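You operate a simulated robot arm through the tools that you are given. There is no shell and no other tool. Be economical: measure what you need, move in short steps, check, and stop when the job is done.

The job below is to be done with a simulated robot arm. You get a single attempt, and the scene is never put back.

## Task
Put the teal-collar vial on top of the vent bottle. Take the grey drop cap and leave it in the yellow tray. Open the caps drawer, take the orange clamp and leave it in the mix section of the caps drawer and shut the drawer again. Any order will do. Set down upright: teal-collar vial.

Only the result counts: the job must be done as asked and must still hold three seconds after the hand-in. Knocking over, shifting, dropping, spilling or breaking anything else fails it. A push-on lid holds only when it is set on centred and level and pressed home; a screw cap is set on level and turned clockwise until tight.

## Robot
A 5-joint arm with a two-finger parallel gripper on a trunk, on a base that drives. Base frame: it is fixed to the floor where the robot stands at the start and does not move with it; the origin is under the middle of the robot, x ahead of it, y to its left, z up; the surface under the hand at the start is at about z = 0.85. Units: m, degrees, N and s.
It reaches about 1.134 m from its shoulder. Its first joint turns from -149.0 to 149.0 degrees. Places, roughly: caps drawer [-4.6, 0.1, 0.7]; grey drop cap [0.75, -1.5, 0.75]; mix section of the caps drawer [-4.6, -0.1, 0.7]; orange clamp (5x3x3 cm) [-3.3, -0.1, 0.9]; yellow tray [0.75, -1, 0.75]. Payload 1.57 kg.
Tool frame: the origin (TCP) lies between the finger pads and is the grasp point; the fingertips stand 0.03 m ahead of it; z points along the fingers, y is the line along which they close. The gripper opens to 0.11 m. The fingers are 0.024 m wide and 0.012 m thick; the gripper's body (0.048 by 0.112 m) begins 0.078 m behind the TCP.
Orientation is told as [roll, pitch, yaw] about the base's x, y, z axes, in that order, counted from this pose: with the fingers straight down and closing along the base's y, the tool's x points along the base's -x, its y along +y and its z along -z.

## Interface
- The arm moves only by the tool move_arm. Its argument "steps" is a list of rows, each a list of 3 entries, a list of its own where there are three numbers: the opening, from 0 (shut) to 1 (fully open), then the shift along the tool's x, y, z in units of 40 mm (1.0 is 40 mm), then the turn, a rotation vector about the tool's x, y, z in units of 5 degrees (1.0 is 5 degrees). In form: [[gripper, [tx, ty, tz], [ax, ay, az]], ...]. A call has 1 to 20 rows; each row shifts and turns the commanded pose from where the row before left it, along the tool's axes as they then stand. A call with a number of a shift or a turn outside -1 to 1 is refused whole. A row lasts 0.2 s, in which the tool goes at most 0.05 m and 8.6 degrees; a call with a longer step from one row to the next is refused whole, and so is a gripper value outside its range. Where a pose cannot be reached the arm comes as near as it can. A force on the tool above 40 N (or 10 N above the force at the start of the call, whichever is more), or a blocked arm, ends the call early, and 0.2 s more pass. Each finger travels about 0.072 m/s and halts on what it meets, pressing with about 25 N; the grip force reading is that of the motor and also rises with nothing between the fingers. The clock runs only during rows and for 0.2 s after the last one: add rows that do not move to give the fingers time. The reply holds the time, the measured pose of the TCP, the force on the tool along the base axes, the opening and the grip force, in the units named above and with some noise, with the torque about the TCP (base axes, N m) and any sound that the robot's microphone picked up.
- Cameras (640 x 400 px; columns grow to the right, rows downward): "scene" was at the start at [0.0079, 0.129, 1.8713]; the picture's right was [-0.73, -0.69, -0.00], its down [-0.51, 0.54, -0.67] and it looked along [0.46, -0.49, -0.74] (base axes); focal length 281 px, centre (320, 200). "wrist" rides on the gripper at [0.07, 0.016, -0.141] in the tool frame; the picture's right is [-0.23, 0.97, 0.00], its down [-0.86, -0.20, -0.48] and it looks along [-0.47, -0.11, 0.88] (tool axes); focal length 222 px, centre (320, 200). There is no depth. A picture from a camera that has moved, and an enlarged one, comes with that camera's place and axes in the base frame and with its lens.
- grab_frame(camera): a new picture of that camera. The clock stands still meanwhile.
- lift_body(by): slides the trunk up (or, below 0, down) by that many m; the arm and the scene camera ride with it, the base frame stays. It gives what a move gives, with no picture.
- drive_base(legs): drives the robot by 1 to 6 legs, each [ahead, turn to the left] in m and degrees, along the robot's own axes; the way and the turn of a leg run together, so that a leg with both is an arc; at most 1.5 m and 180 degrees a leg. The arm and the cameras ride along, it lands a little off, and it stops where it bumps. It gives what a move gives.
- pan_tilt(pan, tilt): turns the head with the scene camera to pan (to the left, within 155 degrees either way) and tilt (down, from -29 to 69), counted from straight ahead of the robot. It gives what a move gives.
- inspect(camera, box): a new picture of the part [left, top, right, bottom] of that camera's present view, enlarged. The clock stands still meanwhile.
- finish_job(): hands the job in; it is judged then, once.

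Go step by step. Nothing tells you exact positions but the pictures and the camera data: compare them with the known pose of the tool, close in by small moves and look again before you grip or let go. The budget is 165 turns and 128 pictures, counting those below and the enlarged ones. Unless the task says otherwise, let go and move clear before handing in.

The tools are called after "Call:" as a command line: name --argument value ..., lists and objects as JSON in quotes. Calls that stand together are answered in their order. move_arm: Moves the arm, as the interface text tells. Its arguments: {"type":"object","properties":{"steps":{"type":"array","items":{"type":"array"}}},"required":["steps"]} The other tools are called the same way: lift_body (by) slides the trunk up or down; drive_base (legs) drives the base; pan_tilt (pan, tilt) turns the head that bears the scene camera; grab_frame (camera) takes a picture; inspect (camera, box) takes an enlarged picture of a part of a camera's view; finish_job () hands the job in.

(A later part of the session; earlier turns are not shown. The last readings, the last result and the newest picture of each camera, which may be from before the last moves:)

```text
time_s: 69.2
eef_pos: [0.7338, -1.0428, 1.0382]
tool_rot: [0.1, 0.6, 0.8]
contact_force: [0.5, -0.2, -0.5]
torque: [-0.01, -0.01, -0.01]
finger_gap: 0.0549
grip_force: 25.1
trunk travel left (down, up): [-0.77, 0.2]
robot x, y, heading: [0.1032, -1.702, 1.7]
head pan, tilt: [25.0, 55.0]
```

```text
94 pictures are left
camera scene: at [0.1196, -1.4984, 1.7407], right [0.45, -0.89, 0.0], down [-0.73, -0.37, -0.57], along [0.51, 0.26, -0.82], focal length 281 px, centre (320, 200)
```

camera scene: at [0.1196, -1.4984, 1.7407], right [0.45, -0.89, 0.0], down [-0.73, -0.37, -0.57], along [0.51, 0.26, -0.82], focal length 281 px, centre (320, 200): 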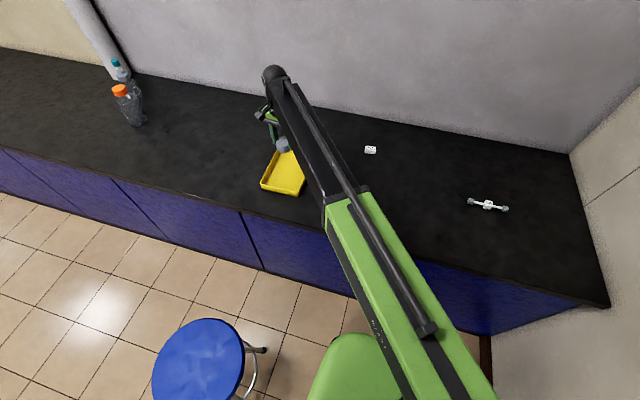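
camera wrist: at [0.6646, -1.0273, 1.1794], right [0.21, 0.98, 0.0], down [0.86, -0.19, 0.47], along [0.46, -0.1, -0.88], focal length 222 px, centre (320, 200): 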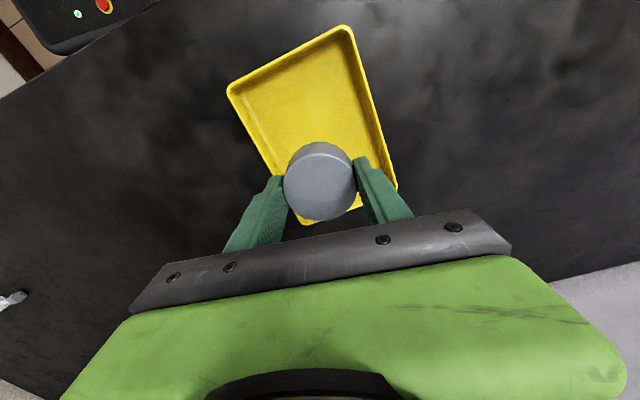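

It's centred over the tray. I'm lowering towards its floor.

Call:
lift_body --by -0.135

Call:
lift_body --by -0.006

Call:
lift_body --by -0.003

Call:
grab_frame --camera "wrist"

```text
time_s: 70.8
eef_pos: [0.7337, -1.0442, 0.9023]
tool_rot: [0.1, 0.7, 0.9]
contact_force: [1.1, 0.4, 0.3]
torque: [0.0, -0.02, 0.01]
finger_gap: 0.0549
grip_force: 25.5
trunk travel left (down, up): [-0.635, 0.335]
robot x, y, heading: [0.1053, -1.6992, 1.8]
head pan, tilt: [25.0, 55.0]
```

```text
time_s: 71.4
eef_pos: [0.7327, -1.0437, 0.8961]
tool_rot: [0.1, 0.6, 0.8]
contact_force: [0.8, 0.5, -1.3]
torque: [0.0, 0.02, 0.02]
finger_gap: 0.0548
grip_force: 24.6
trunk travel left (down, up): [-0.629, 0.341]
robot x, y, heading: [0.1047, -1.7037, 1.6]
head pan, tilt: [25.0, 55.0]
```

```text
time_s: 71.9
eef_pos: [0.7337, -1.0435, 0.8919]
tool_rot: [0.0, 0.5, 0.8]
contact_force: [0.8, 0.9, -0.5]
torque: [-0.02, 0.0, 0.01]
finger_gap: 0.0549
grip_force: 24.9
trunk travel left (down, up): [-0.626, 0.344]
robot x, y, heading: [0.1053, -1.7031, 1.5]
head pan, tilt: [25.0, 55.0]
```

```text
93 pictures are left
camera wrist: at [0.6646, -1.0275, 1.0353], right [0.21, 0.98, 0.0], down [0.86, -0.19, 0.47], along [0.46, -0.1, -0.88], focal length 222 px, centre (320, 200)
```

wrist: 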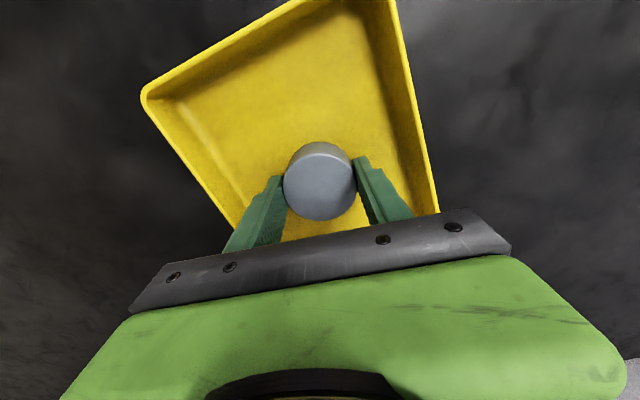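

Call:
lift_body --by -0.0015

Call:
lift_body --by -0.0015

```text
time_s: 72.4
eef_pos: [0.7327, -1.0436, 0.8918]
tool_rot: [0.1, 0.6, 0.8]
contact_force: [-0.1, -0.1, -1.2]
torque: [0.0, -0.03, 0.0]
finger_gap: 0.055
grip_force: 24.9
trunk travel left (down, up): [-0.625, 0.345]
robot x, y, heading: [0.1001, -1.7021, 1.7]
head pan, tilt: [25.0, 55.0]
```

```text
time_s: 72.9
eef_pos: [0.7333, -1.0428, 0.8912]
tool_rot: [0.0, 0.5, 0.8]
contact_force: [3.2, 3.7, 14.2]
torque: [-0.11, -0.04, 0.06]
finger_gap: 0.0551
grip_force: 24.8
trunk travel left (down, up): [-0.623, 0.347]
robot x, y, heading: [0.1057, -1.7006, 1.6]
head pan, tilt: [25.0, 55.0]
```

Touched down. I'm easing off 1 mm, releasing with a modest opening and lifting away.

Call:
lift_body --by 0.001

Call:
move_arm --steps '[[0.55, [0, 0, 0], [0, 0, 0]], [0.65, [0, 0, 0], [0, 0, 0]], [0.68, [0, 0, 0], [0, 0, 0]], [0.68, [0, 0, 0], [0, 0, 0]]]'

Call:
grab_frame --camera "wrist"

Call:
lift_body --by 0.33

Call:
grab_frame --camera "wrist"

```text
time_s: 73.4
eef_pos: [0.7339, -1.0433, 0.8917]
tool_rot: [0.1, 0.8, 0.7]
contact_force: [-0.9, -1.1, 1.7]
torque: [-0.08, -0.06, -0.04]
finger_gap: 0.0549
grip_force: 24.7
trunk travel left (down, up): [-0.624, 0.346]
robot x, y, heading: [0.1052, -1.7027, 1.7]
head pan, tilt: [25.0, 55.0]
```

```text
time_s: 74.4
eef_pos: [0.7342, -1.0424, 0.8902]
tool_rot: [0.1, 0.6, 0.9]
contact_force: [0.6, 0.4, 0.7]
torque: [0.01, -0.02, -0.01]
finger_gap: 0.0747
grip_force: 0.0
trunk travel left (down, up): [-0.624, 0.346]
robot x, y, heading: [0.1025, -1.7041, 1.9]
head pan, tilt: [25.0, 55.0]
```

```text
92 pictures are left
camera wrist: at [0.6646, -1.0275, 1.0334], right [0.21, 0.98, 0.0], down [0.86, -0.19, 0.47], along [0.46, -0.1, -0.88], focal length 222 px, centre (320, 200)
```

wrist: 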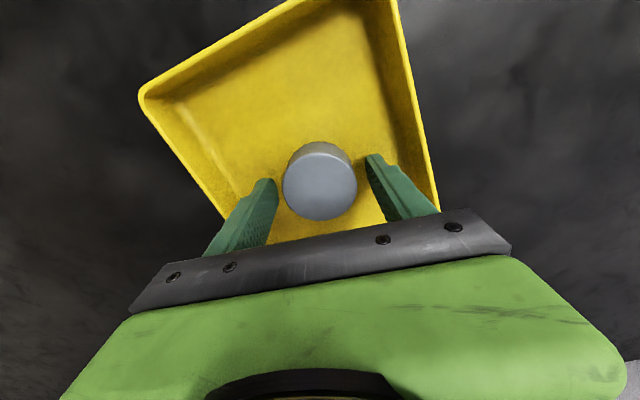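

```text
time_s: 77.7
eef_pos: [0.734, -1.0433, 1.2213]
tool_rot: [0.1, 0.6, 0.8]
contact_force: [-0.3, 0.1, -0.7]
torque: [0.0, 0.0, 0.01]
finger_gap: 0.0748
grip_force: 0.1
trunk travel left (down, up): [-0.954, 0.016]
robot x, y, heading: [0.103, -1.7033, 1.7]
head pan, tilt: [25.0, 55.0]
```

```text
91 pictures are left
camera wrist: at [0.6646, -1.0274, 1.3633], right [0.21, 0.98, 0.0], down [0.86, -0.19, 0.47], along [0.46, -0.1, -0.88], focal length 222 px, centre (320, 200)
```

wrist: 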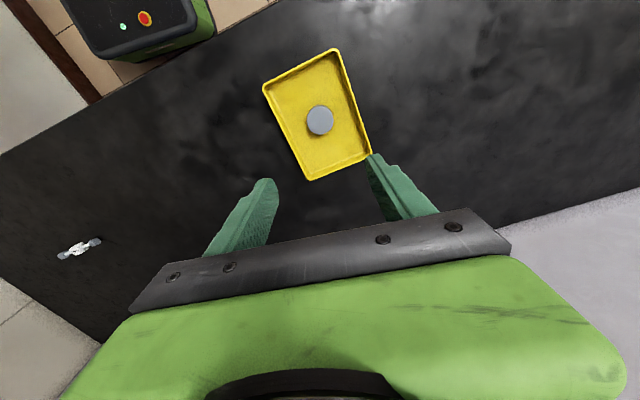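

The cap sits in the tray. I'm stowing the arm ahead of the robot, then backing out and looking towards the other area.

Call:
move_arm --steps '[[0.7, [0.03, -1, 0], [0, 0, 0]], [0.7, [0.03, -1, 0], [0, 0, 0]], [0.7, [0.03, -1, 0], [0, 0, 0]], [0.7, [0.03, -1, 0], [0, 0, 0]], [0.7, [0.03, -1, 0], [0, 0, 0]], [0.7, [0.03, -1, 0], [0, 0, 0]], [0.7, [0.03, -1, 0], [0, 0, 0]], [0.7, [0.03, -1, 0], [0, 0, 0]], [0.7, [0.03, -1, 0], [0, 0, 0]], [0.7, [0.03, -1, 0], [0, 0, 0]], [0.7, [0.03, -1, 0], [0, 0, 0]], [0.7, [0.03, -1, 0], [0, 0, 0]], [0.7, [0.03, -1, 0], [0, 0, 0]], [0.7, [0.03, -1, 0], [0, 0, 0]], [0.7, [0.03, -1, 0], [0, 0, 0]], [0.7, [0.03, -1, 0], [0, 0, 0]], [0.7, [0, 0, 0], [0, 0, 0]]]'

Call:
drive_base --legs '[[-0.95, 0]]'

Call:
pan_tilt --pan 150 --tilt 25

Call:
grab_frame --camera "scene"

```text
time_s: 81.3
eef_pos: [0.7239, -1.6836, 1.2218]
tool_rot: [0.1, 0.6, 0.8]
contact_force: [0.6, 0.4, 0.1]
torque: [-0.04, 0.0, -0.01]
finger_gap: 0.077
grip_force: 0.1
trunk travel left (down, up): [-0.954, 0.016]
robot x, y, heading: [0.1074, -1.7031, 1.6]
head pan, tilt: [25.0, 55.0]
```

```text
time_s: 86.2
eef_pos: [-0.2248, -1.7143, 1.2226]
tool_rot: [0.1, 0.6, 0.4]
contact_force: [-0.3, 0.2, -0.6]
torque: [-0.04, 0.0, -0.02]
finger_gap: 0.0773
grip_force: 0.1
trunk travel left (down, up): [-0.954, 0.016]
robot x, y, heading: [-0.8441, -1.7309, 1.7]
head pan, tilt: [25.0, 55.0]
```

```text
time_s: 88.3
eef_pos: [-0.2227, -1.7151, 1.2221]
tool_rot: [0.2, 0.6, 0.4]
contact_force: [0.4, 0.1, -0.4]
torque: [0.04, -0.01, 0.0]
finger_gap: 0.077
grip_force: 0.0
trunk travel left (down, up): [-0.954, 0.016]
robot x, y, heading: [-0.8446, -1.7283, 1.3]
head pan, tilt: [150.0, 25.0]
```

```text
90 pictures are left
camera scene: at [-0.9725, -1.5126, 1.9687], right [0.48, 0.88, 0.0], down [0.37, -0.2, -0.91], along [-0.8, 0.43, -0.42], focal length 281 px, centre (320, 200)
```

scene: 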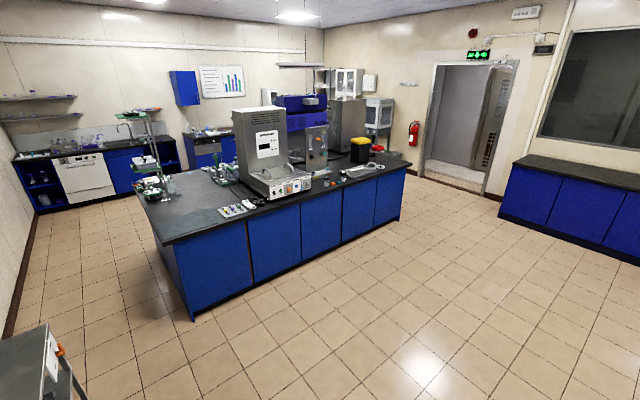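

There's an island bench, with its near face at x≈−3.2. Zooming in to find the orange clamp and the drawer.

Call:
inspect --camera "scene" --box '[210, 130, 410, 255]'

Call:
inspect --camera "scene" --box '[120, 90, 280, 230]'

```text
3.20 times, centred on (310, 192) of scene
camera zoom: at [-0.9725, -1.5126, 1.9687], right [0.48, 0.88, 0.0], down [0.37, -0.2, -0.91], along [-0.8, 0.43, -0.42], focal length 898 px, centre (352, 224)
```

zoom: 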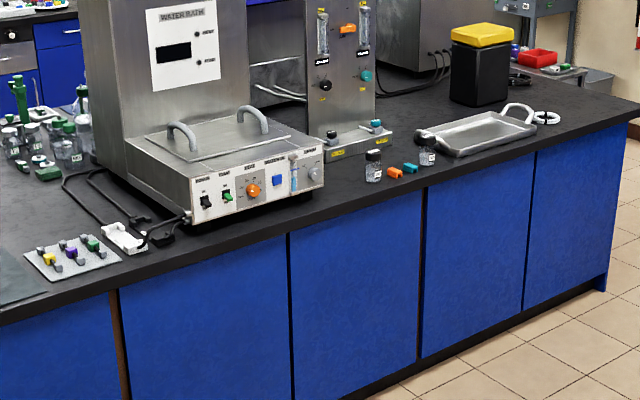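

```text
2.86 times, centred on (200, 160) of scene
camera zoom: at [-0.9725, -1.5126, 1.9687], right [0.48, 0.88, 0.0], down [0.37, -0.2, -0.91], along [-0.8, 0.43, -0.42], focal length 802 px, centre (663, 314)
```

zoom: 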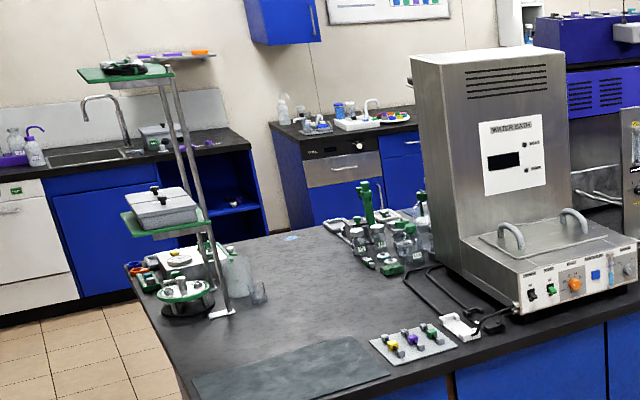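

The orange clamp is at about (−3.32, −0.09) near the island's near edge, between small vials; the drawer should be on the island's far side. I'm driving to the near side first.

Call:
drive_base --legs '[[0, 134.5], [1.4, 0]]'

Call:
pan_tilt --pan 20 --tilt 35

Call:
grab_frame --camera "scene"

```text
time_s: 100.7
eef_pos: [-2.2748, -0.3193, 1.2212]
tool_rot: [0.0, 0.6, 133.8]
contact_force: [0.0, 0.4, 0.0]
torque: [0.04, -0.02, 0.0]
finger_gap: 0.0769
grip_force: 0.1
trunk travel left (down, up): [-0.954, 0.016]
robot x, y, heading: [-1.8399, -0.762, 134.5]
head pan, tilt: [150.0, 25.0]
```

```text
time_s: 102.8
eef_pos: [-2.2761, -0.3197, 1.2207]
tool_rot: [0.0, 0.6, 133.8]
contact_force: [0.6, 0.2, 0.2]
torque: [0.03, -0.01, 0.0]
finger_gap: 0.0773
grip_force: 0.0
trunk travel left (down, up): [-0.954, 0.016]
robot x, y, heading: [-1.8441, -0.7603, 134.7]
head pan, tilt: [20.0, 35.0]
```

```text
87 pictures are left
camera scene: at [-2.0063, -0.8721, 1.9529], right [0.43, 0.9, 0.0], down [0.52, -0.24, -0.82], along [-0.74, 0.35, -0.57], focal length 281 px, centre (320, 200)
```

scene: 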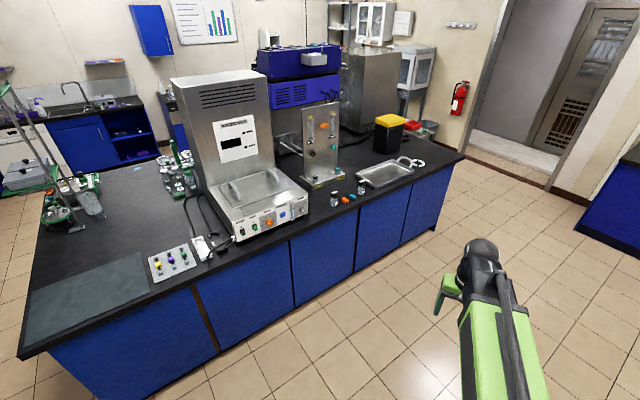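

The clamp is confirmed near (−3.33, −0.07). I'm driving to a spot facing it.

Call:
drive_base --legs '[[0, 2], [1.1, 0], [0, 51.5]]'

Call:
pan_tilt --pan 0 --tilt 55

Call:
grab_frame --camera "scene"

Call:
grab_frame --camera "wrist"

```text
time_s: 111.2
eef_pos: [-3.2457, -0.1069, 1.2228]
tool_rot: [0.2, 0.4, -173.6]
contact_force: [-0.3, 0.8, 0.0]
torque: [-0.01, 0.03, 0.01]
finger_gap: 0.0768
grip_force: 0.1
trunk travel left (down, up): [-0.954, 0.016]
robot x, y, heading: [-2.6345, -0.0303, -172.6]
head pan, tilt: [20.0, 35.0]
```

```text
time_s: 112.0
eef_pos: [-3.2495, -0.1076, 1.2206]
tool_rot: [0.1, 0.6, -173.6]
contact_force: [-0.5, -0.5, -0.7]
torque: [0.0, 0.02, 0.01]
finger_gap: 0.0772
grip_force: 0.1
trunk travel left (down, up): [-0.954, 0.016]
robot x, y, heading: [-2.6326, -0.0294, -172.3]
head pan, tilt: [0.0, 55.0]
```

```text
86 pictures are left
camera scene: at [-2.637, -0.1982, 1.9248], right [-0.13, 0.99, 0.0], down [0.81, 0.11, -0.57], along [-0.57, -0.07, -0.82], focal length 281 px, centre (320, 200)
```

scene: 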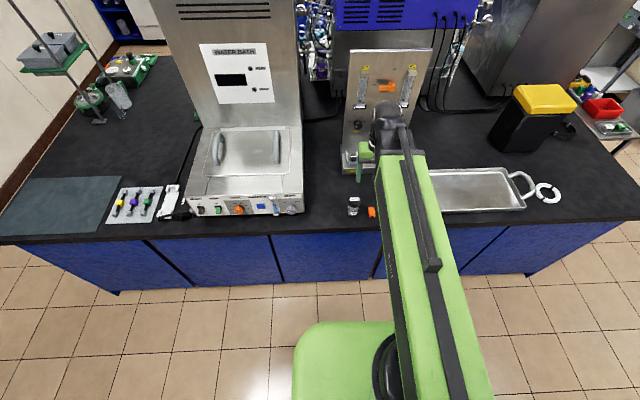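

```text
85 pictures are left
camera wrist: at [-3.1797, -0.1159, 1.3636], right [-0.12, -0.99, 0.0], down [-0.88, 0.1, 0.47], along [-0.47, 0.06, -0.88], focal length 222 px, centre (320, 200)
```

wrist: 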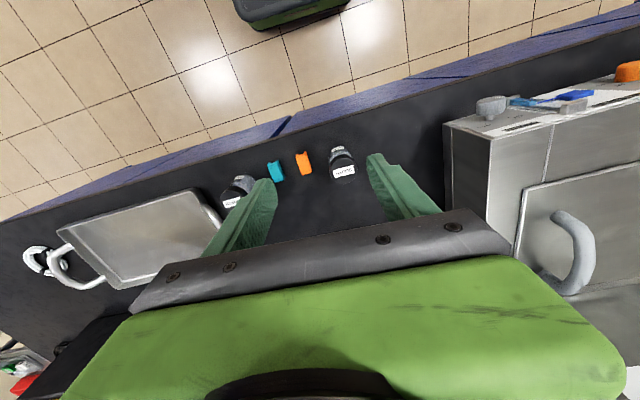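

The orange clamp is at about (−3.336, −0.058), with the teal clamp and vials 6–9 cm to either side. Zooming for its orientation.

Call:
inspect --camera "wrist" --box '[210, 120, 370, 220]'

Call:
inspect --camera "scene" --box '[320, 120, 440, 240]'

```text
4.00 times, centred on (290, 170) of wrist
camera zoom: at [-3.1797, -0.1159, 1.3636], right [-0.12, -0.99, 0.0], down [-0.88, 0.1, 0.47], along [-0.47, 0.06, -0.88], focal length 888 px, centre (440, 320)
```

zoom: 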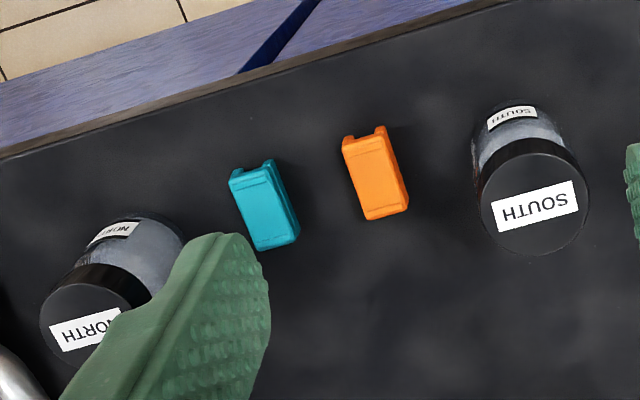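

```text
3.33 times, centred on (380, 180) of scene
camera zoom: at [-2.637, -0.1982, 1.9248], right [-0.13, 0.99, 0.0], down [0.81, 0.11, -0.57], along [-0.57, -0.07, -0.82], focal length 935 px, centre (120, 267)
```

zoom: 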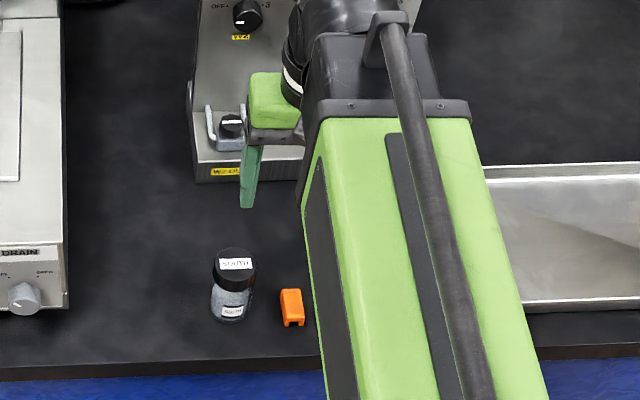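

The clamp's long axis runs about 191°. I'm aligning above it with the gripper half open and descending partway.

Call:
move_arm --steps '[[0.52, [-0.707, -0.5, 0], [0, 0, 0]], [0.52, [-0.707, -0.5, 0], [0, 0, 0]], [0.52, [-0.707, -0.5, 0], [0, 0, 0]], [0.52, [0, 0, 0], [0, 0, -0.9]], [0.52, [0, 0, 0], [0, 0, 0]]]'

Call:
lift_body --by -0.16

Call:
grab_frame --camera "wrist"

```text
time_s: 113.2
eef_pos: [-3.3412, -0.0562, 1.2214]
tool_rot: [0.2, 0.7, -169.0]
contact_force: [-0.1, 0.1, -0.4]
torque: [-0.01, -0.02, 0.0]
finger_gap: 0.0573
grip_force: 0.0
trunk travel left (down, up): [-0.954, 0.016]
robot x, y, heading: [-2.6354, -0.029, -172.4]
head pan, tilt: [0.0, 55.0]
```

```text
time_s: 115.1
eef_pos: [-3.3395, -0.0573, 1.0615]
tool_rot: [0.1, 0.6, -169.1]
contact_force: [0.2, 0.4, -0.3]
torque: [0.01, 0.02, 0.0]
finger_gap: 0.057
grip_force: 0.1
trunk travel left (down, up): [-0.794, 0.176]
robot x, y, heading: [-2.6338, -0.0281, -172.7]
head pan, tilt: [0.0, 55.0]
```

```text
82 pictures are left
camera wrist: at [-3.2706, -0.0601, 1.2035], right [-0.04, -1.0, 0.0], down [-0.88, 0.03, 0.47], along [-0.47, 0.02, -0.88], focal length 222 px, centre (320, 200)
```

wrist: 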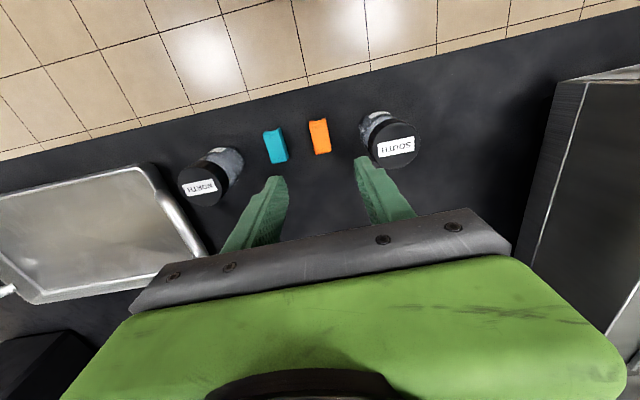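

Aligned. I'm descending further and checking height clearance.

Call:
lift_body --by -0.11

Call:
grab_frame --camera "wrist"

```text
time_s: 116.5
eef_pos: [-3.3392, -0.0571, 0.9522]
tool_rot: [0.1, 0.6, -169.0]
contact_force: [0.0, 0.2, 1.0]
torque: [0.01, -0.01, -0.03]
finger_gap: 0.0572
grip_force: 0.0
trunk travel left (down, up): [-0.684, 0.286]
robot x, y, heading: [-2.6322, -0.0272, -172.8]
head pan, tilt: [0.0, 55.0]
```

```text
81 pictures are left
camera wrist: at [-3.2706, -0.0602, 1.0934], right [-0.04, -1.0, 0.0], down [-0.88, 0.03, 0.47], along [-0.47, 0.02, -0.88], focal length 222 px, centre (320, 200)
```

wrist: 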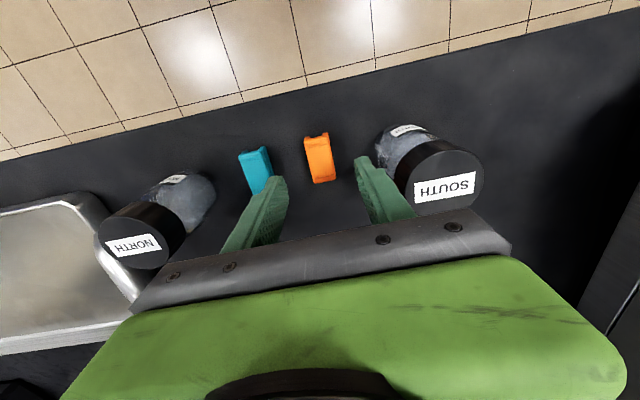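

SOUTH's top is at about 0.956, so stopping with the TCP at 0.89 keeps the gripper body above it. I'll lower to 0.89 and grip.

Call:
lift_body --by -0.062

Call:
grab_frame --camera "wrist"

Call:
move_arm --steps '[[0.4, [0, 0, 0], [0, 0, 0]], [0.25, [0, 0, 0], [0, 0, 0]], [0.1, [0, 0, 0], [0, 0, 0]], [0, [0, 0, 0], [0, 0, 0]], [0, [0, 0, 0], [0, 0, 0]]]'

Call:
grab_frame --camera "wrist"

```text
time_s: 117.5
eef_pos: [-3.3406, -0.0582, 0.8898]
tool_rot: [0.1, 0.6, -169.1]
contact_force: [0.6, -0.4, 0.8]
torque: [0.0, -0.01, 0.0]
finger_gap: 0.0574
grip_force: 0.0
trunk travel left (down, up): [-0.622, 0.348]
robot x, y, heading: [-2.6354, -0.0283, -172.5]
head pan, tilt: [0.0, 55.0]
```

```text
80 pictures are left
camera wrist: at [-3.2706, -0.0602, 1.0314], right [-0.04, -1.0, 0.0], down [-0.88, 0.03, 0.47], along [-0.47, 0.02, -0.88], focal length 222 px, centre (320, 200)
```

wrist: 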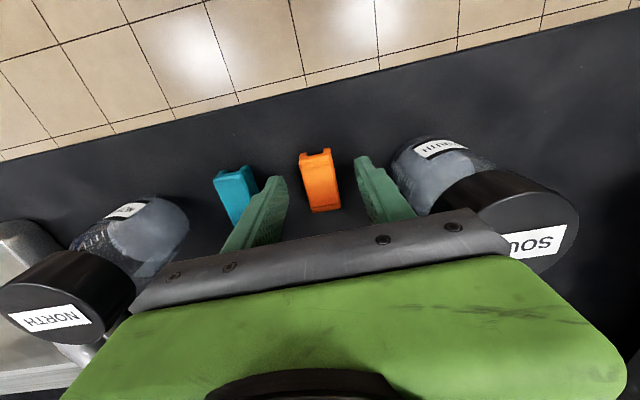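

```text
time_s: 118.7
eef_pos: [-3.3404, -0.0574, 0.8897]
tool_rot: [0.0, 0.6, -169.1]
contact_force: [-0.2, 0.3, 0.1]
torque: [0.0, 0.0, 0.0]
finger_gap: 0.025
grip_force: 25.1
trunk travel left (down, up): [-0.622, 0.348]
robot x, y, heading: [-2.637, -0.0294, -172.6]
head pan, tilt: [0.0, 55.0]
```

```text
79 pictures are left
camera wrist: at [-3.2707, -0.0602, 1.0314], right [-0.04, -1.0, 0.0], down [-0.88, 0.03, 0.47], along [-0.47, 0.02, -0.88], focal length 222 px, centre (320, 200)
```

wrist: 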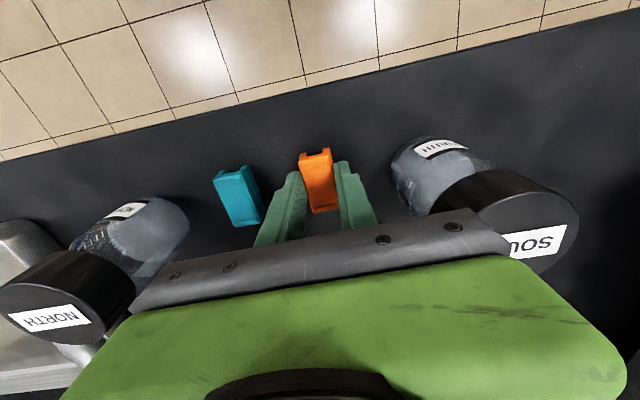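

The clamp is gripped. I'm lifting it and retracting, then backing off and looking both ways for the better route round the island.

Call:
lift_body --by 0.34

Call:
drive_base --legs '[[-0.35, 0]]'

Call:
pan_tilt --pan -45 --tilt 30

Call:
grab_frame --camera "scene"

Call:
pan_tilt --pan 45 --tilt 30

Call:
grab_frame --camera "scene"

```text
time_s: 122.0
eef_pos: [-3.3411, -0.0579, 1.2287]
tool_rot: [0.1, 0.6, -169.2]
contact_force: [0.6, -0.1, 0.1]
torque: [0.06, 0.01, 0.01]
finger_gap: 0.0251
grip_force: 24.4
trunk travel left (down, up): [-0.962, 0.008]
robot x, y, heading: [-2.6328, -0.0266, -172.8]
head pan, tilt: [0.0, 55.0]
```

```text
time_s: 124.3
eef_pos: [-2.9879, -0.0108, 1.2303]
tool_rot: [0.1, 0.6, -169.3]
contact_force: [0.1, 0.0, -1.0]
torque: [0.02, 0.02, -0.02]
finger_gap: 0.0251
grip_force: 24.4
trunk travel left (down, up): [-0.962, 0.008]
robot x, y, heading: [-2.2844, 0.0135, -172.9]
head pan, tilt: [0.0, 55.0]
```

```text
time_s: 125.4
eef_pos: [-2.9896, -0.0117, 1.2298]
tool_rot: [0.1, 0.6, -169.1]
contact_force: [0.2, -0.2, -0.1]
torque: [0.01, 0.01, 0.01]
finger_gap: 0.0249
grip_force: 24.6
trunk travel left (down, up): [-0.962, 0.008]
robot x, y, heading: [-2.2843, 0.0167, -172.7]
head pan, tilt: [-45.0, 30.0]
```

```text
78 pictures are left
camera scene: at [-2.288, -0.0888, 1.9687], right [0.61, 0.79, 0.0], down [0.4, -0.31, -0.87], along [-0.68, 0.53, -0.5], focal length 281 px, centre (320, 200)
```

scene: 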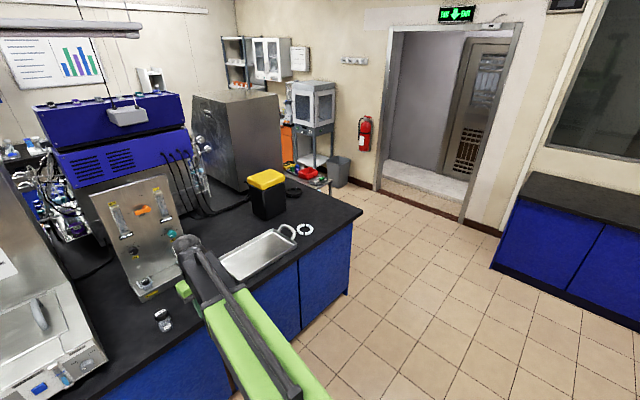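

```text
time_s: 127.1
eef_pos: [-2.9906, -0.0115, 1.2302]
tool_rot: [0.1, 0.5, -169.2]
contact_force: [0.7, 0.0, -0.4]
torque: [-0.01, 0.0, 0.01]
finger_gap: 0.0251
grip_force: 24.7
trunk travel left (down, up): [-0.962, 0.008]
robot x, y, heading: [-2.2809, 0.0176, -172.7]
head pan, tilt: [45.0, 30.0]
```

```text
77 pictures are left
camera scene: at [-2.2717, -0.2156, 1.9687], right [-0.79, 0.61, 0.0], down [0.31, 0.4, -0.87], along [-0.53, -0.68, -0.5], focal length 281 px, centre (320, 200)
```

scene: 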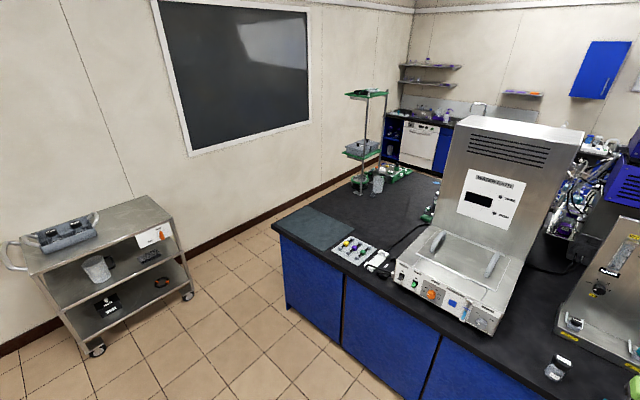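

The right-hand end of the island has a good clear passage. I'll go round that way with the clamp held.

Call:
drive_base --legs '[[0, -73.7], [1.2, 0], [0.85, 0], [0, 74.5]]'

Call:
pan_tilt --pan 0 --tilt 30

Call:
grab_frame --camera "scene"

```text
time_s: 143.7
eef_pos: [-3.7921, 1.8747, 1.2297]
tool_rot: [-0.1, 0.6, -168.5]
contact_force: [0.8, -0.4, 0.1]
torque: [0.06, 0.0, 0.01]
finger_gap: 0.0248
grip_force: 24.8
trunk travel left (down, up): [-0.962, 0.008]
robot x, y, heading: [-3.0769, 1.8833, -172.8]
head pan, tilt: [45.0, 30.0]
```

```text
time_s: 144.9
eef_pos: [-3.793, 1.8759, 1.2301]
tool_rot: [0.1, 0.6, -168.4]
contact_force: [-0.5, 0.5, -0.4]
torque: [0.05, 0.0, -0.01]
finger_gap: 0.0247
grip_force: 25.3
trunk travel left (down, up): [-0.962, 0.008]
robot x, y, heading: [-3.0825, 1.8866, -172.6]
head pan, tilt: [0.0, 30.0]
```

```text
76 pictures are left
camera scene: at [-3.1046, 1.7133, 1.9688], right [-0.13, 0.99, 0.0], down [0.5, 0.07, -0.87], along [-0.86, -0.11, -0.5], focal length 281 px, centre (320, 200)
```

scene: 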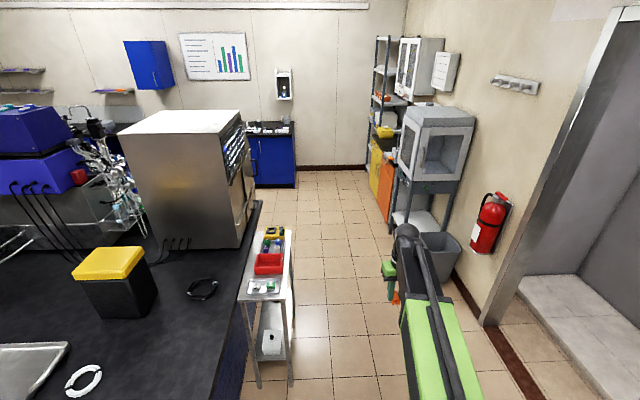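

A trolley stands at the island's end, so I'll keep y≈1.88, midway between it and the stand on the right.

Call:
drive_base --legs '[[0, -7.4], [1.2, 0], [1.1, 0]]'

Call:
pan_tilt --pan 90 --tilt 40

Call:
grab_frame --camera "scene"

```text
time_s: 156.8
eef_pos: [-6.0858, 1.9732, 1.2291]
tool_rot: [0.1, 0.8, -176.1]
contact_force: [0.9, -0.3, 0.0]
torque: [0.02, 0.0, 0.01]
finger_gap: 0.0246
grip_force: 25.0
trunk travel left (down, up): [-0.962, 0.008]
robot x, y, heading: [-5.3804, 1.885, 179.7]
head pan, tilt: [0.0, 30.0]
```

```text
time_s: 158.4
eef_pos: [-6.0857, 1.9736, 1.2284]
tool_rot: [0.1, 0.6, -176.2]
contact_force: [-0.5, 0.0, 0.0]
torque: [0.01, -0.01, 0.01]
finger_gap: 0.0252
grip_force: 24.8
trunk travel left (down, up): [-0.962, 0.008]
robot x, y, heading: [-5.3834, 1.8807, 179.7]
head pan, tilt: [90.0, 40.0]
```

```text
75 pictures are left
camera scene: at [-5.3369, 1.6322, 1.9534], right [-1.0, 0.01, 0.0], down [0.0, 0.64, -0.77], along [0.0, -0.77, -0.64], focal length 281 px, centre (320, 200)
```

scene: 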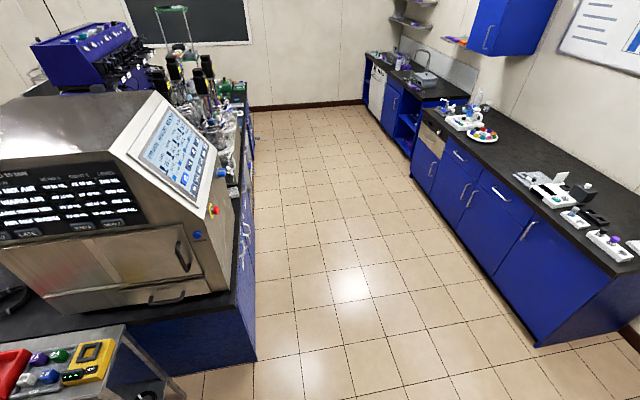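

The far aisle is clear and the drawers should be on the island's left face. I'm driving down the aisle and looking at that face.

Call:
drive_base --legs '[[0, 86], [1.35, 0]]'

Call:
pan_tilt --pan 70 --tilt 50

Call:
grab_frame --camera "scene"

```text
time_s: 161.5
eef_pos: [-5.7575, 1.2911, 1.2309]
tool_rot: [0.0, 0.5, -111.9]
contact_force: [1.2, 0.0, 0.4]
torque: [-0.01, 0.03, 0.0]
finger_gap: 0.0244
grip_force: 25.0
trunk travel left (down, up): [-0.962, 0.008]
robot x, y, heading: [-5.3496, 1.8723, -122.6]
head pan, tilt: [90.0, 40.0]
stopped in leg 1: the robot was blocked; the commanded pose is now the measured one
```

```text
time_s: 162.3
eef_pos: [-5.7596, 1.292, 1.2304]
tool_rot: [0.1, 0.6, -112.0]
contact_force: [0.1, -0.3, -0.1]
torque: [0.0, 0.02, -0.02]
finger_gap: 0.0248
grip_force: 25.3
trunk travel left (down, up): [-0.962, 0.008]
robot x, y, heading: [-5.3499, 1.8748, -122.7]
head pan, tilt: [70.0, 50.0]
```

```text
74 pictures are left
camera scene: at [-5.1333, 1.7606, 1.9392], right [-0.8, -0.6, 0.0], down [-0.46, 0.61, -0.64], along [0.39, -0.51, -0.77], focal length 281 px, centre (320, 200)
```

scene: 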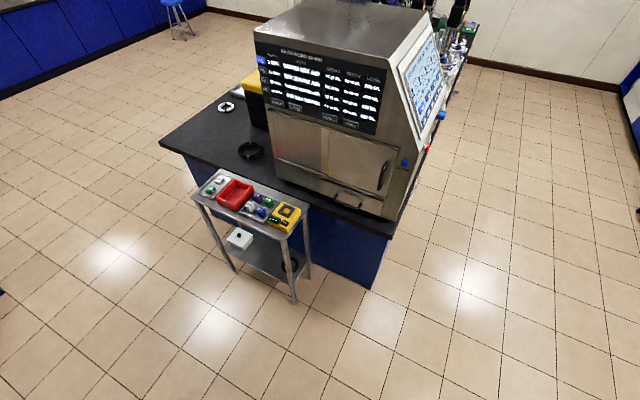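

The turn was blocked, probably by something behind the robot. Looking backwards before moving.

Call:
pan_tilt --pan 150 --tilt 55

Call:
grab_frame --camera "scene"

Call:
pan_tilt --pan -140 --tilt 55

Call:
grab_frame --camera "scene"

```text
time_s: 163.9
eef_pos: [-5.7621, 1.2913, 1.2295]
tool_rot: [0.1, 0.6, -112.0]
contact_force: [0.2, -0.2, -0.8]
torque: [0.02, 0.0, -0.01]
finger_gap: 0.0249
grip_force: 24.9
trunk travel left (down, up): [-0.962, 0.008]
robot x, y, heading: [-5.3495, 1.8728, -122.9]
head pan, tilt: [150.0, 55.0]
```

```text
73 pictures are left
camera scene: at [-5.1165, 1.8546, 1.9327], right [0.46, -0.89, 0.0], down [-0.73, -0.37, -0.57], along [0.51, 0.26, -0.82], focal length 281 px, centre (320, 200)
```

scene: 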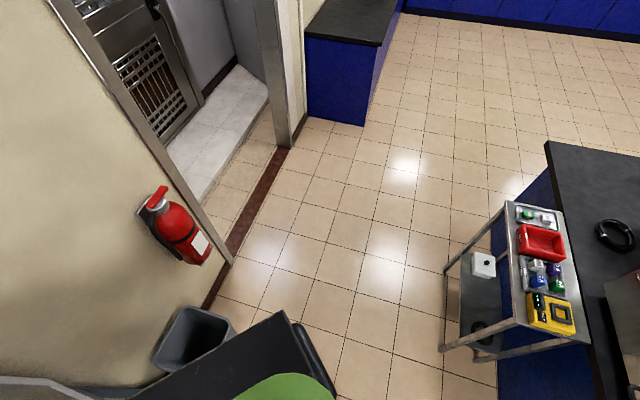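

```text
time_s: 167.8
eef_pos: [-5.7609, 1.2916, 1.2292]
tool_rot: [0.1, 0.6, -111.9]
contact_force: [0.5, 1.3, -0.1]
torque: [0.01, 0.01, 0.03]
finger_gap: 0.025
grip_force: 24.5
trunk travel left (down, up): [-0.962, 0.008]
robot x, y, heading: [-5.3469, 1.8718, -122.9]
head pan, tilt: [-140.0, 55.0]
```

```text
72 pictures are left
camera scene: at [-5.1897, 1.8934, 1.9327], right [0.99, 0.12, 0.0], down [0.1, -0.81, -0.57], along [-0.07, 0.57, -0.82], focal length 281 px, centre (320, 200)
```

scene: 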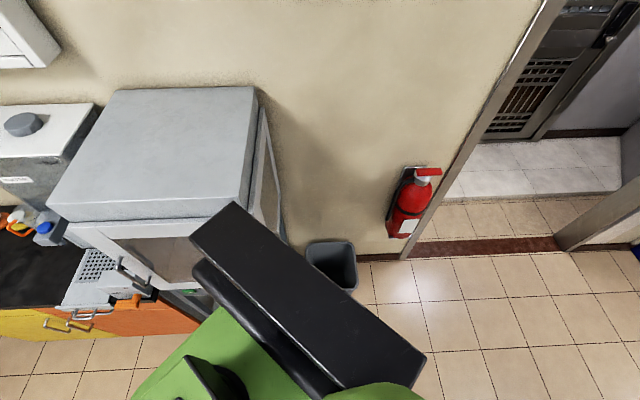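

The robot's rear corner touched the cabinet stand. I'm pulling forward away from it, then finishing the turn.

Call:
drive_base --legs '[[0.4, 0], [0, 32]]'

Call:
grab_frame --camera "scene"

```text
time_s: 171.9
eef_pos: [-5.6044, 0.8281, 1.2288]
tool_rot: [0.0, 0.5, -79.9]
contact_force: [0.1, 0.1, 0.0]
torque: [0.0, 0.07, 0.01]
finger_gap: 0.025
grip_force: 25.5
trunk travel left (down, up): [-0.962, 0.008]
robot x, y, heading: [-5.5531, 1.5402, -90.9]
head pan, tilt: [-140.0, 55.0]
```

```text
71 pictures are left
camera scene: at [-5.4218, 1.64, 1.9324], right [0.78, 0.63, 0.0], down [0.51, -0.64, -0.57], along [-0.36, 0.45, -0.82], focal length 281 px, centre (320, 200)
```

scene: 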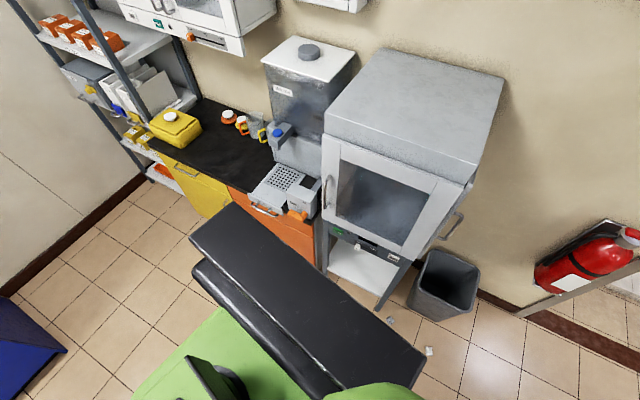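

I see small specks on the floor near the bin. I'll check what they are.

Call:
inspect --camera "scene" --box '[320, 230, 500, 380]'

```text
2.67 times, centred on (410, 305) of scene
camera zoom: at [-5.4218, 1.64, 1.9324], right [0.78, 0.63, 0.0], down [0.51, -0.64, -0.57], along [-0.36, 0.45, -0.82], focal length 748 px, centre (80, -80)
```

zoom: 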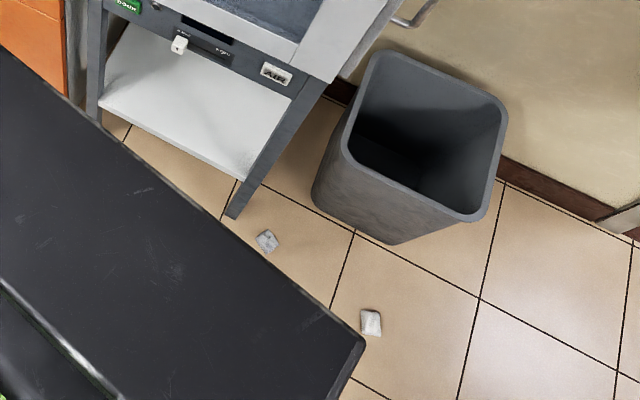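

They look like litter pieces beside the bin, and no sound was reported, so I'm carrying on down the aisle.

Call:
drive_base --legs '[[1.1, 0]]'

Call:
pan_tilt --pan 75 --tilt 50

Call:
grab_frame --camera "scene"

```text
time_s: 177.6
eef_pos: [-5.6256, -0.2759, 1.23]
tool_rot: [0.0, 0.7, -80.0]
contact_force: [-0.3, 0.0, -0.7]
torque: [0.04, 0.02, -0.01]
finger_gap: 0.0246
grip_force: 24.8
trunk travel left (down, up): [-0.962, 0.008]
robot x, y, heading: [-5.5727, 0.4343, -90.9]
head pan, tilt: [-140.0, 55.0]
```

```text
time_s: 180.7
eef_pos: [-5.6245, -0.275, 1.2292]
tool_rot: [0.2, 0.7, -80.0]
contact_force: [-0.5, 0.1, -0.7]
torque: [0.03, -0.01, 0.04]
finger_gap: 0.0247
grip_force: 24.7
trunk travel left (down, up): [-0.962, 0.008]
robot x, y, heading: [-5.5737, 0.4359, -90.8]
head pan, tilt: [75.0, 50.0]
```

```text
69 pictures are left
camera scene: at [-5.3261, 0.458, 1.9392], right [-0.28, -0.96, 0.0], down [-0.74, 0.21, -0.64], along [0.62, -0.18, -0.77], focal length 281 px, centre (320, 200)
```

scene: 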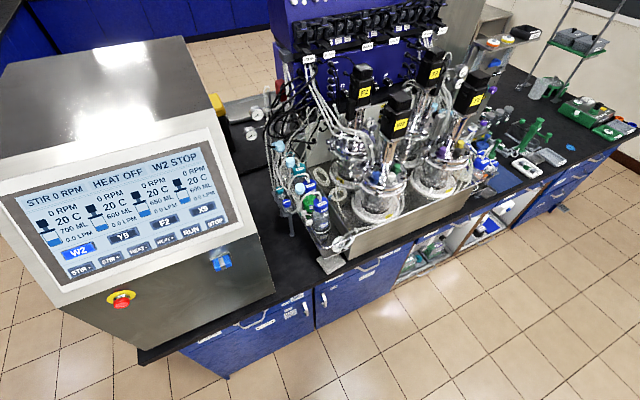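

Call:
inspect --camera "scene" --box '[180, 230, 420, 380]'

Call:
inspect --camera "scene" --box '[380, 130, 630, 290]'

```text
2.67 times, centred on (300, 305) of scene
camera zoom: at [-5.3261, 0.458, 1.9392], right [-0.28, -0.96, 0.0], down [-0.74, 0.21, -0.64], along [0.62, -0.18, -0.77], focal length 748 px, centre (373, -80)
```

zoom: 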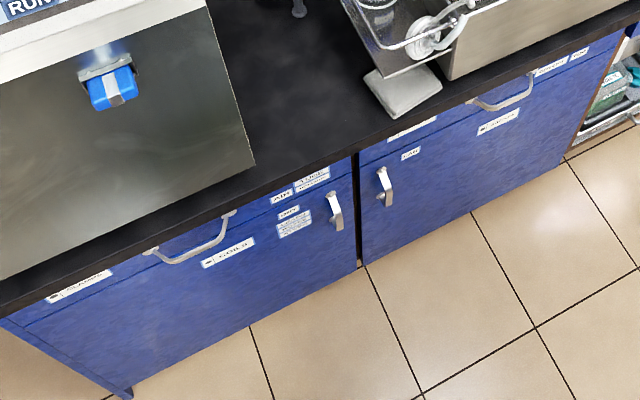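

```text
2.50 times, centred on (505, 210) of scene
camera zoom: at [-5.3261, 0.458, 1.9392], right [-0.28, -0.96, 0.0], down [-0.74, 0.21, -0.64], along [0.62, -0.18, -0.77], focal length 702 px, centre (-142, 175)
```

zoom: 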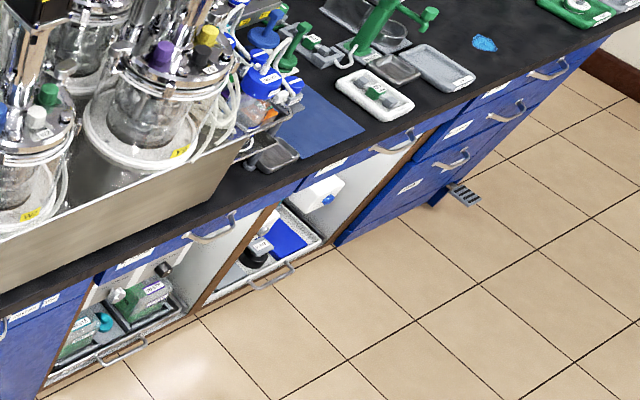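

The drawer with its handle near (−4.82, 0.08) looks right. I'm checking its label and what lies around it.

Call:
inspect --camera "scene" --box '[310, 235, 410, 300]'

Call:
inspect --camera "scene" --box '[190, 290, 300, 360]'

```text
6.15 times, centred on (360, 268) of scene
camera zoom: at [-5.3261, 0.458, 1.9392], right [-0.28, -0.96, 0.0], down [-0.74, 0.21, -0.64], along [0.62, -0.18, -0.77], focal length 1727 px, centre (74, -215)
```

zoom: 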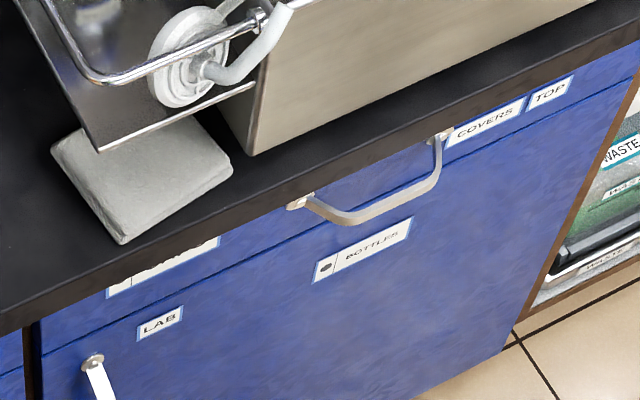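

```text
5.71 times, centred on (245, 325) of scene
camera zoom: at [-5.3261, 0.458, 1.9392], right [-0.28, -0.96, 0.0], down [-0.74, 0.21, -0.64], along [0.62, -0.18, -0.77], focal length 1604 px, centre (749, -514)
```

zoom: 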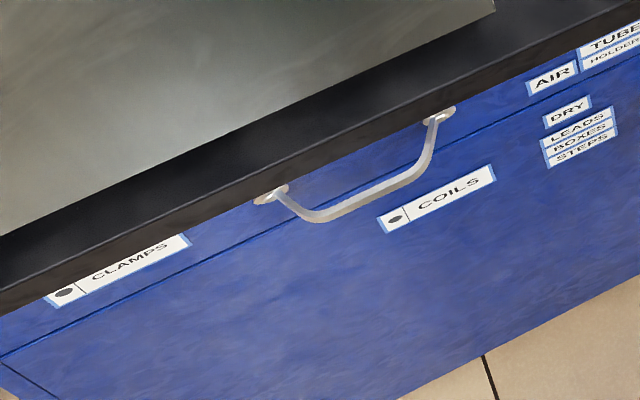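

The caps drawer is the one with its handle at about (−4.83, 0.08). I need the hand free to open it, so I'll park the clamp on a free stretch of the island near (−4.52, −1.48).

Call:
drive_base --legs '[[0, 7.8], [1.0, 0], [0.85, 0]]'

Call:
pan_tilt --pan 80 --tilt 45

Call:
grab_frame --camera "scene"

```text
time_s: 190.6
eef_pos: [-5.3169, -2.1215, 1.2281]
tool_rot: [0.1, 0.7, -72.4]
contact_force: [0.3, 0.3, -0.5]
torque: [0.0, 0.02, 0.01]
finger_gap: 0.0252
grip_force: 25.1
trunk travel left (down, up): [-0.962, 0.008]
robot x, y, heading: [-5.3527, -1.4095, -83.7]
head pan, tilt: [75.0, 50.0]
```

```text
time_s: 191.2
eef_pos: [-5.3171, -2.1198, 1.2295]
tool_rot: [0.1, 0.6, -72.6]
contact_force: [0.3, -0.1, -0.7]
torque: [0.01, 0.0, 0.0]
finger_gap: 0.025
grip_force: 24.5
trunk travel left (down, up): [-0.962, 0.008]
robot x, y, heading: [-5.3563, -1.41, -83.5]
head pan, tilt: [80.0, 45.0]
```

```text
64 pictures are left
camera scene: at [-5.1095, -1.3472, 1.9461], right [-0.06, -1.0, 0.0], down [-0.71, 0.04, -0.71], along [0.71, -0.05, -0.71], focal length 281 px, centre (320, 200)
```

scene: 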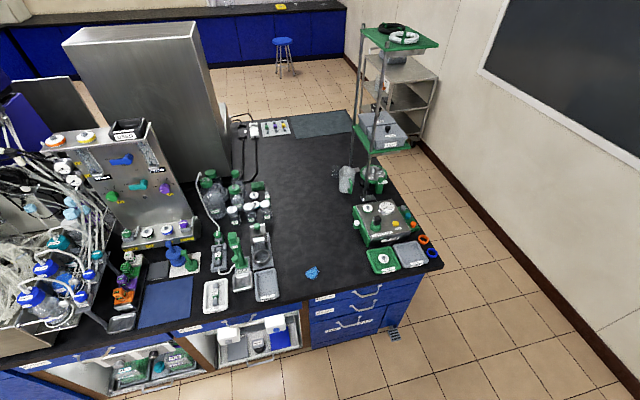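

There's a large clear area; I'll park the clamp at about (−4.40, −1.49). Swinging the arm over.

Call:
move_arm --steps '[[0, [0.292, 0.95, 0], [0, 0, 0]], [0, [0.292, 0.95, 0], [0, 0, 0]], [0, [0.292, 0.95, 0], [0, 0, 0]], [0, [0.292, 0.95, 0], [0, 0, 0]], [0, [0.292, 0.95, 0], [0, 0, 0]], [0, [0.292, 0.95, 0], [0, 0, 0]], [0, [0.292, 0.95, 0], [0, 0, 0]], [0, [0.292, 0.95, 0], [0, 0, 0]], [0, [0.292, 0.95, 0], [0, 0, 0]], [0, [0.292, 0.95, 0], [0, 0, 0]], [0, [0.292, 0.95, 0], [0, 0, 0]], [0, [0.292, 0.95, 0], [0, 0, 0]], [0, [0.292, 0.95, 0], [0, 0, 0]], [0, [0.292, 0.95, 0], [0, 0, 0]], [0, [0.292, 0.95, 0], [0, 0, 0]], [0, [0.292, 0.95, 0], [0, 0, 0]], [0, [0.292, 0.95, 0], [0, 0, 0]], [0, [0.292, 0.95, 0], [0, 0, 0]], [0, [0.292, 0.95, 0], [0, 0, 0]], [0, [0.292, 0.95, 0], [0, 0, 0]]]'

Call:
move_arm --steps '[[0, [0.292, 0.95, 0], [0, 0, 0]], [0, [0.292, 0.95, 0], [0, 0, 0]], [0, [0.292, 0.95, 0], [0, 0, 0]], [0, [0.292, 0.95, 0], [0, 0, 0]], [0, [0.292, 0.95, 0], [0, 0, 0]], [0, [0.292, 0.95, 0], [0, 0, 0]], [0, [0.292, 0.95, 0], [0, 0, 0]], [0, [0.292, 0.95, 0], [0, 0, 0]], [0, [0, 0, 0], [0, 0, 0]]]'

Call:
grab_frame --camera "wrist"

```text
time_s: 195.4
eef_pos: [-4.6624, -1.6695, 1.2283]
tool_rot: [0.3, 0.6, -72.6]
contact_force: [0.3, 0.1, -0.1]
torque: [0.03, 0.02, 0.03]
finger_gap: 0.0248
grip_force: 24.8
out of reach, approached as far as the arm can: row 20
trunk travel left (down, up): [-0.962, 0.008]
robot x, y, heading: [-5.3573, -1.4111, -83.8]
head pan, tilt: [80.0, 45.0]
```

```text
time_s: 197.4
eef_pos: [-4.4554, -1.4858, 1.2291]
tool_rot: [0.3, 0.6, -72.7]
contact_force: [0.5, 0.0, -0.4]
torque: [0.0, -0.01, 0.0]
finger_gap: 0.0248
grip_force: 25.0
out of reach, approached as far as the arm can: row 7, 8
trunk travel left (down, up): [-0.962, 0.008]
robot x, y, heading: [-5.356, -1.4096, -83.5]
head pan, tilt: [80.0, 45.0]
```

```text
63 pictures are left
camera wrist: at [-4.4607, -1.4169, 1.3713], right [1.0, 0.08, 0.0], down [0.07, -0.88, 0.47], along [0.04, -0.47, -0.88], focal length 222 px, centre (320, 200)
```

wrist: 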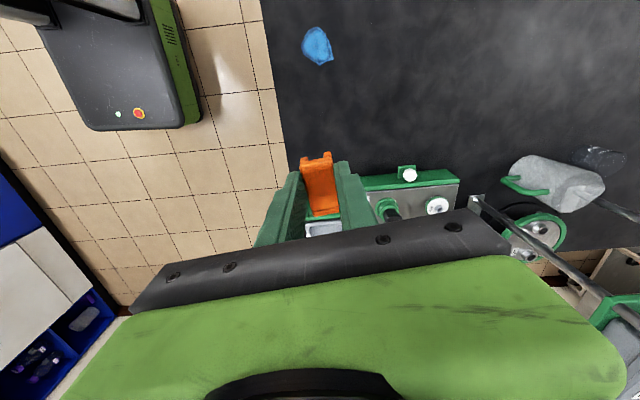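

It's above clear counter (the blue blob is about 13 cm away). Lowering to set the clamp down.

Call:
lift_body --by -0.333

Call:
lift_body --by -0.004

Call:
lift_body --by -0.002

```text
time_s: 200.7
eef_pos: [-4.4548, -1.4872, 0.8966]
tool_rot: [0.4, 0.5, -72.5]
contact_force: [-0.1, -0.3, 0.2]
torque: [0.01, -0.02, 0.01]
finger_gap: 0.0251
grip_force: 25.0
trunk travel left (down, up): [-0.629, 0.341]
robot x, y, heading: [-5.3522, -1.4099, -83.4]
head pan, tilt: [80.0, 45.0]
```

```text
time_s: 201.2
eef_pos: [-4.4545, -1.4874, 0.8925]
tool_rot: [0.3, 0.6, -72.5]
contact_force: [1.1, 0.0, -0.5]
torque: [0.0, -0.03, 0.01]
finger_gap: 0.0248
grip_force: 24.6
trunk travel left (down, up): [-0.625, 0.345]
robot x, y, heading: [-5.3526, -1.41, -83.4]
head pan, tilt: [80.0, 45.0]
```

```text
time_s: 201.8
eef_pos: [-4.4539, -1.4866, 0.8905]
tool_rot: [0.3, 0.6, -72.5]
contact_force: [0.1, 1.1, -0.8]
torque: [-0.01, 0.01, -0.01]
finger_gap: 0.0248
grip_force: 25.6
trunk travel left (down, up): [-0.623, 0.347]
robot x, y, heading: [-5.3566, -1.4059, -83.5]
head pan, tilt: [80.0, 45.0]
```

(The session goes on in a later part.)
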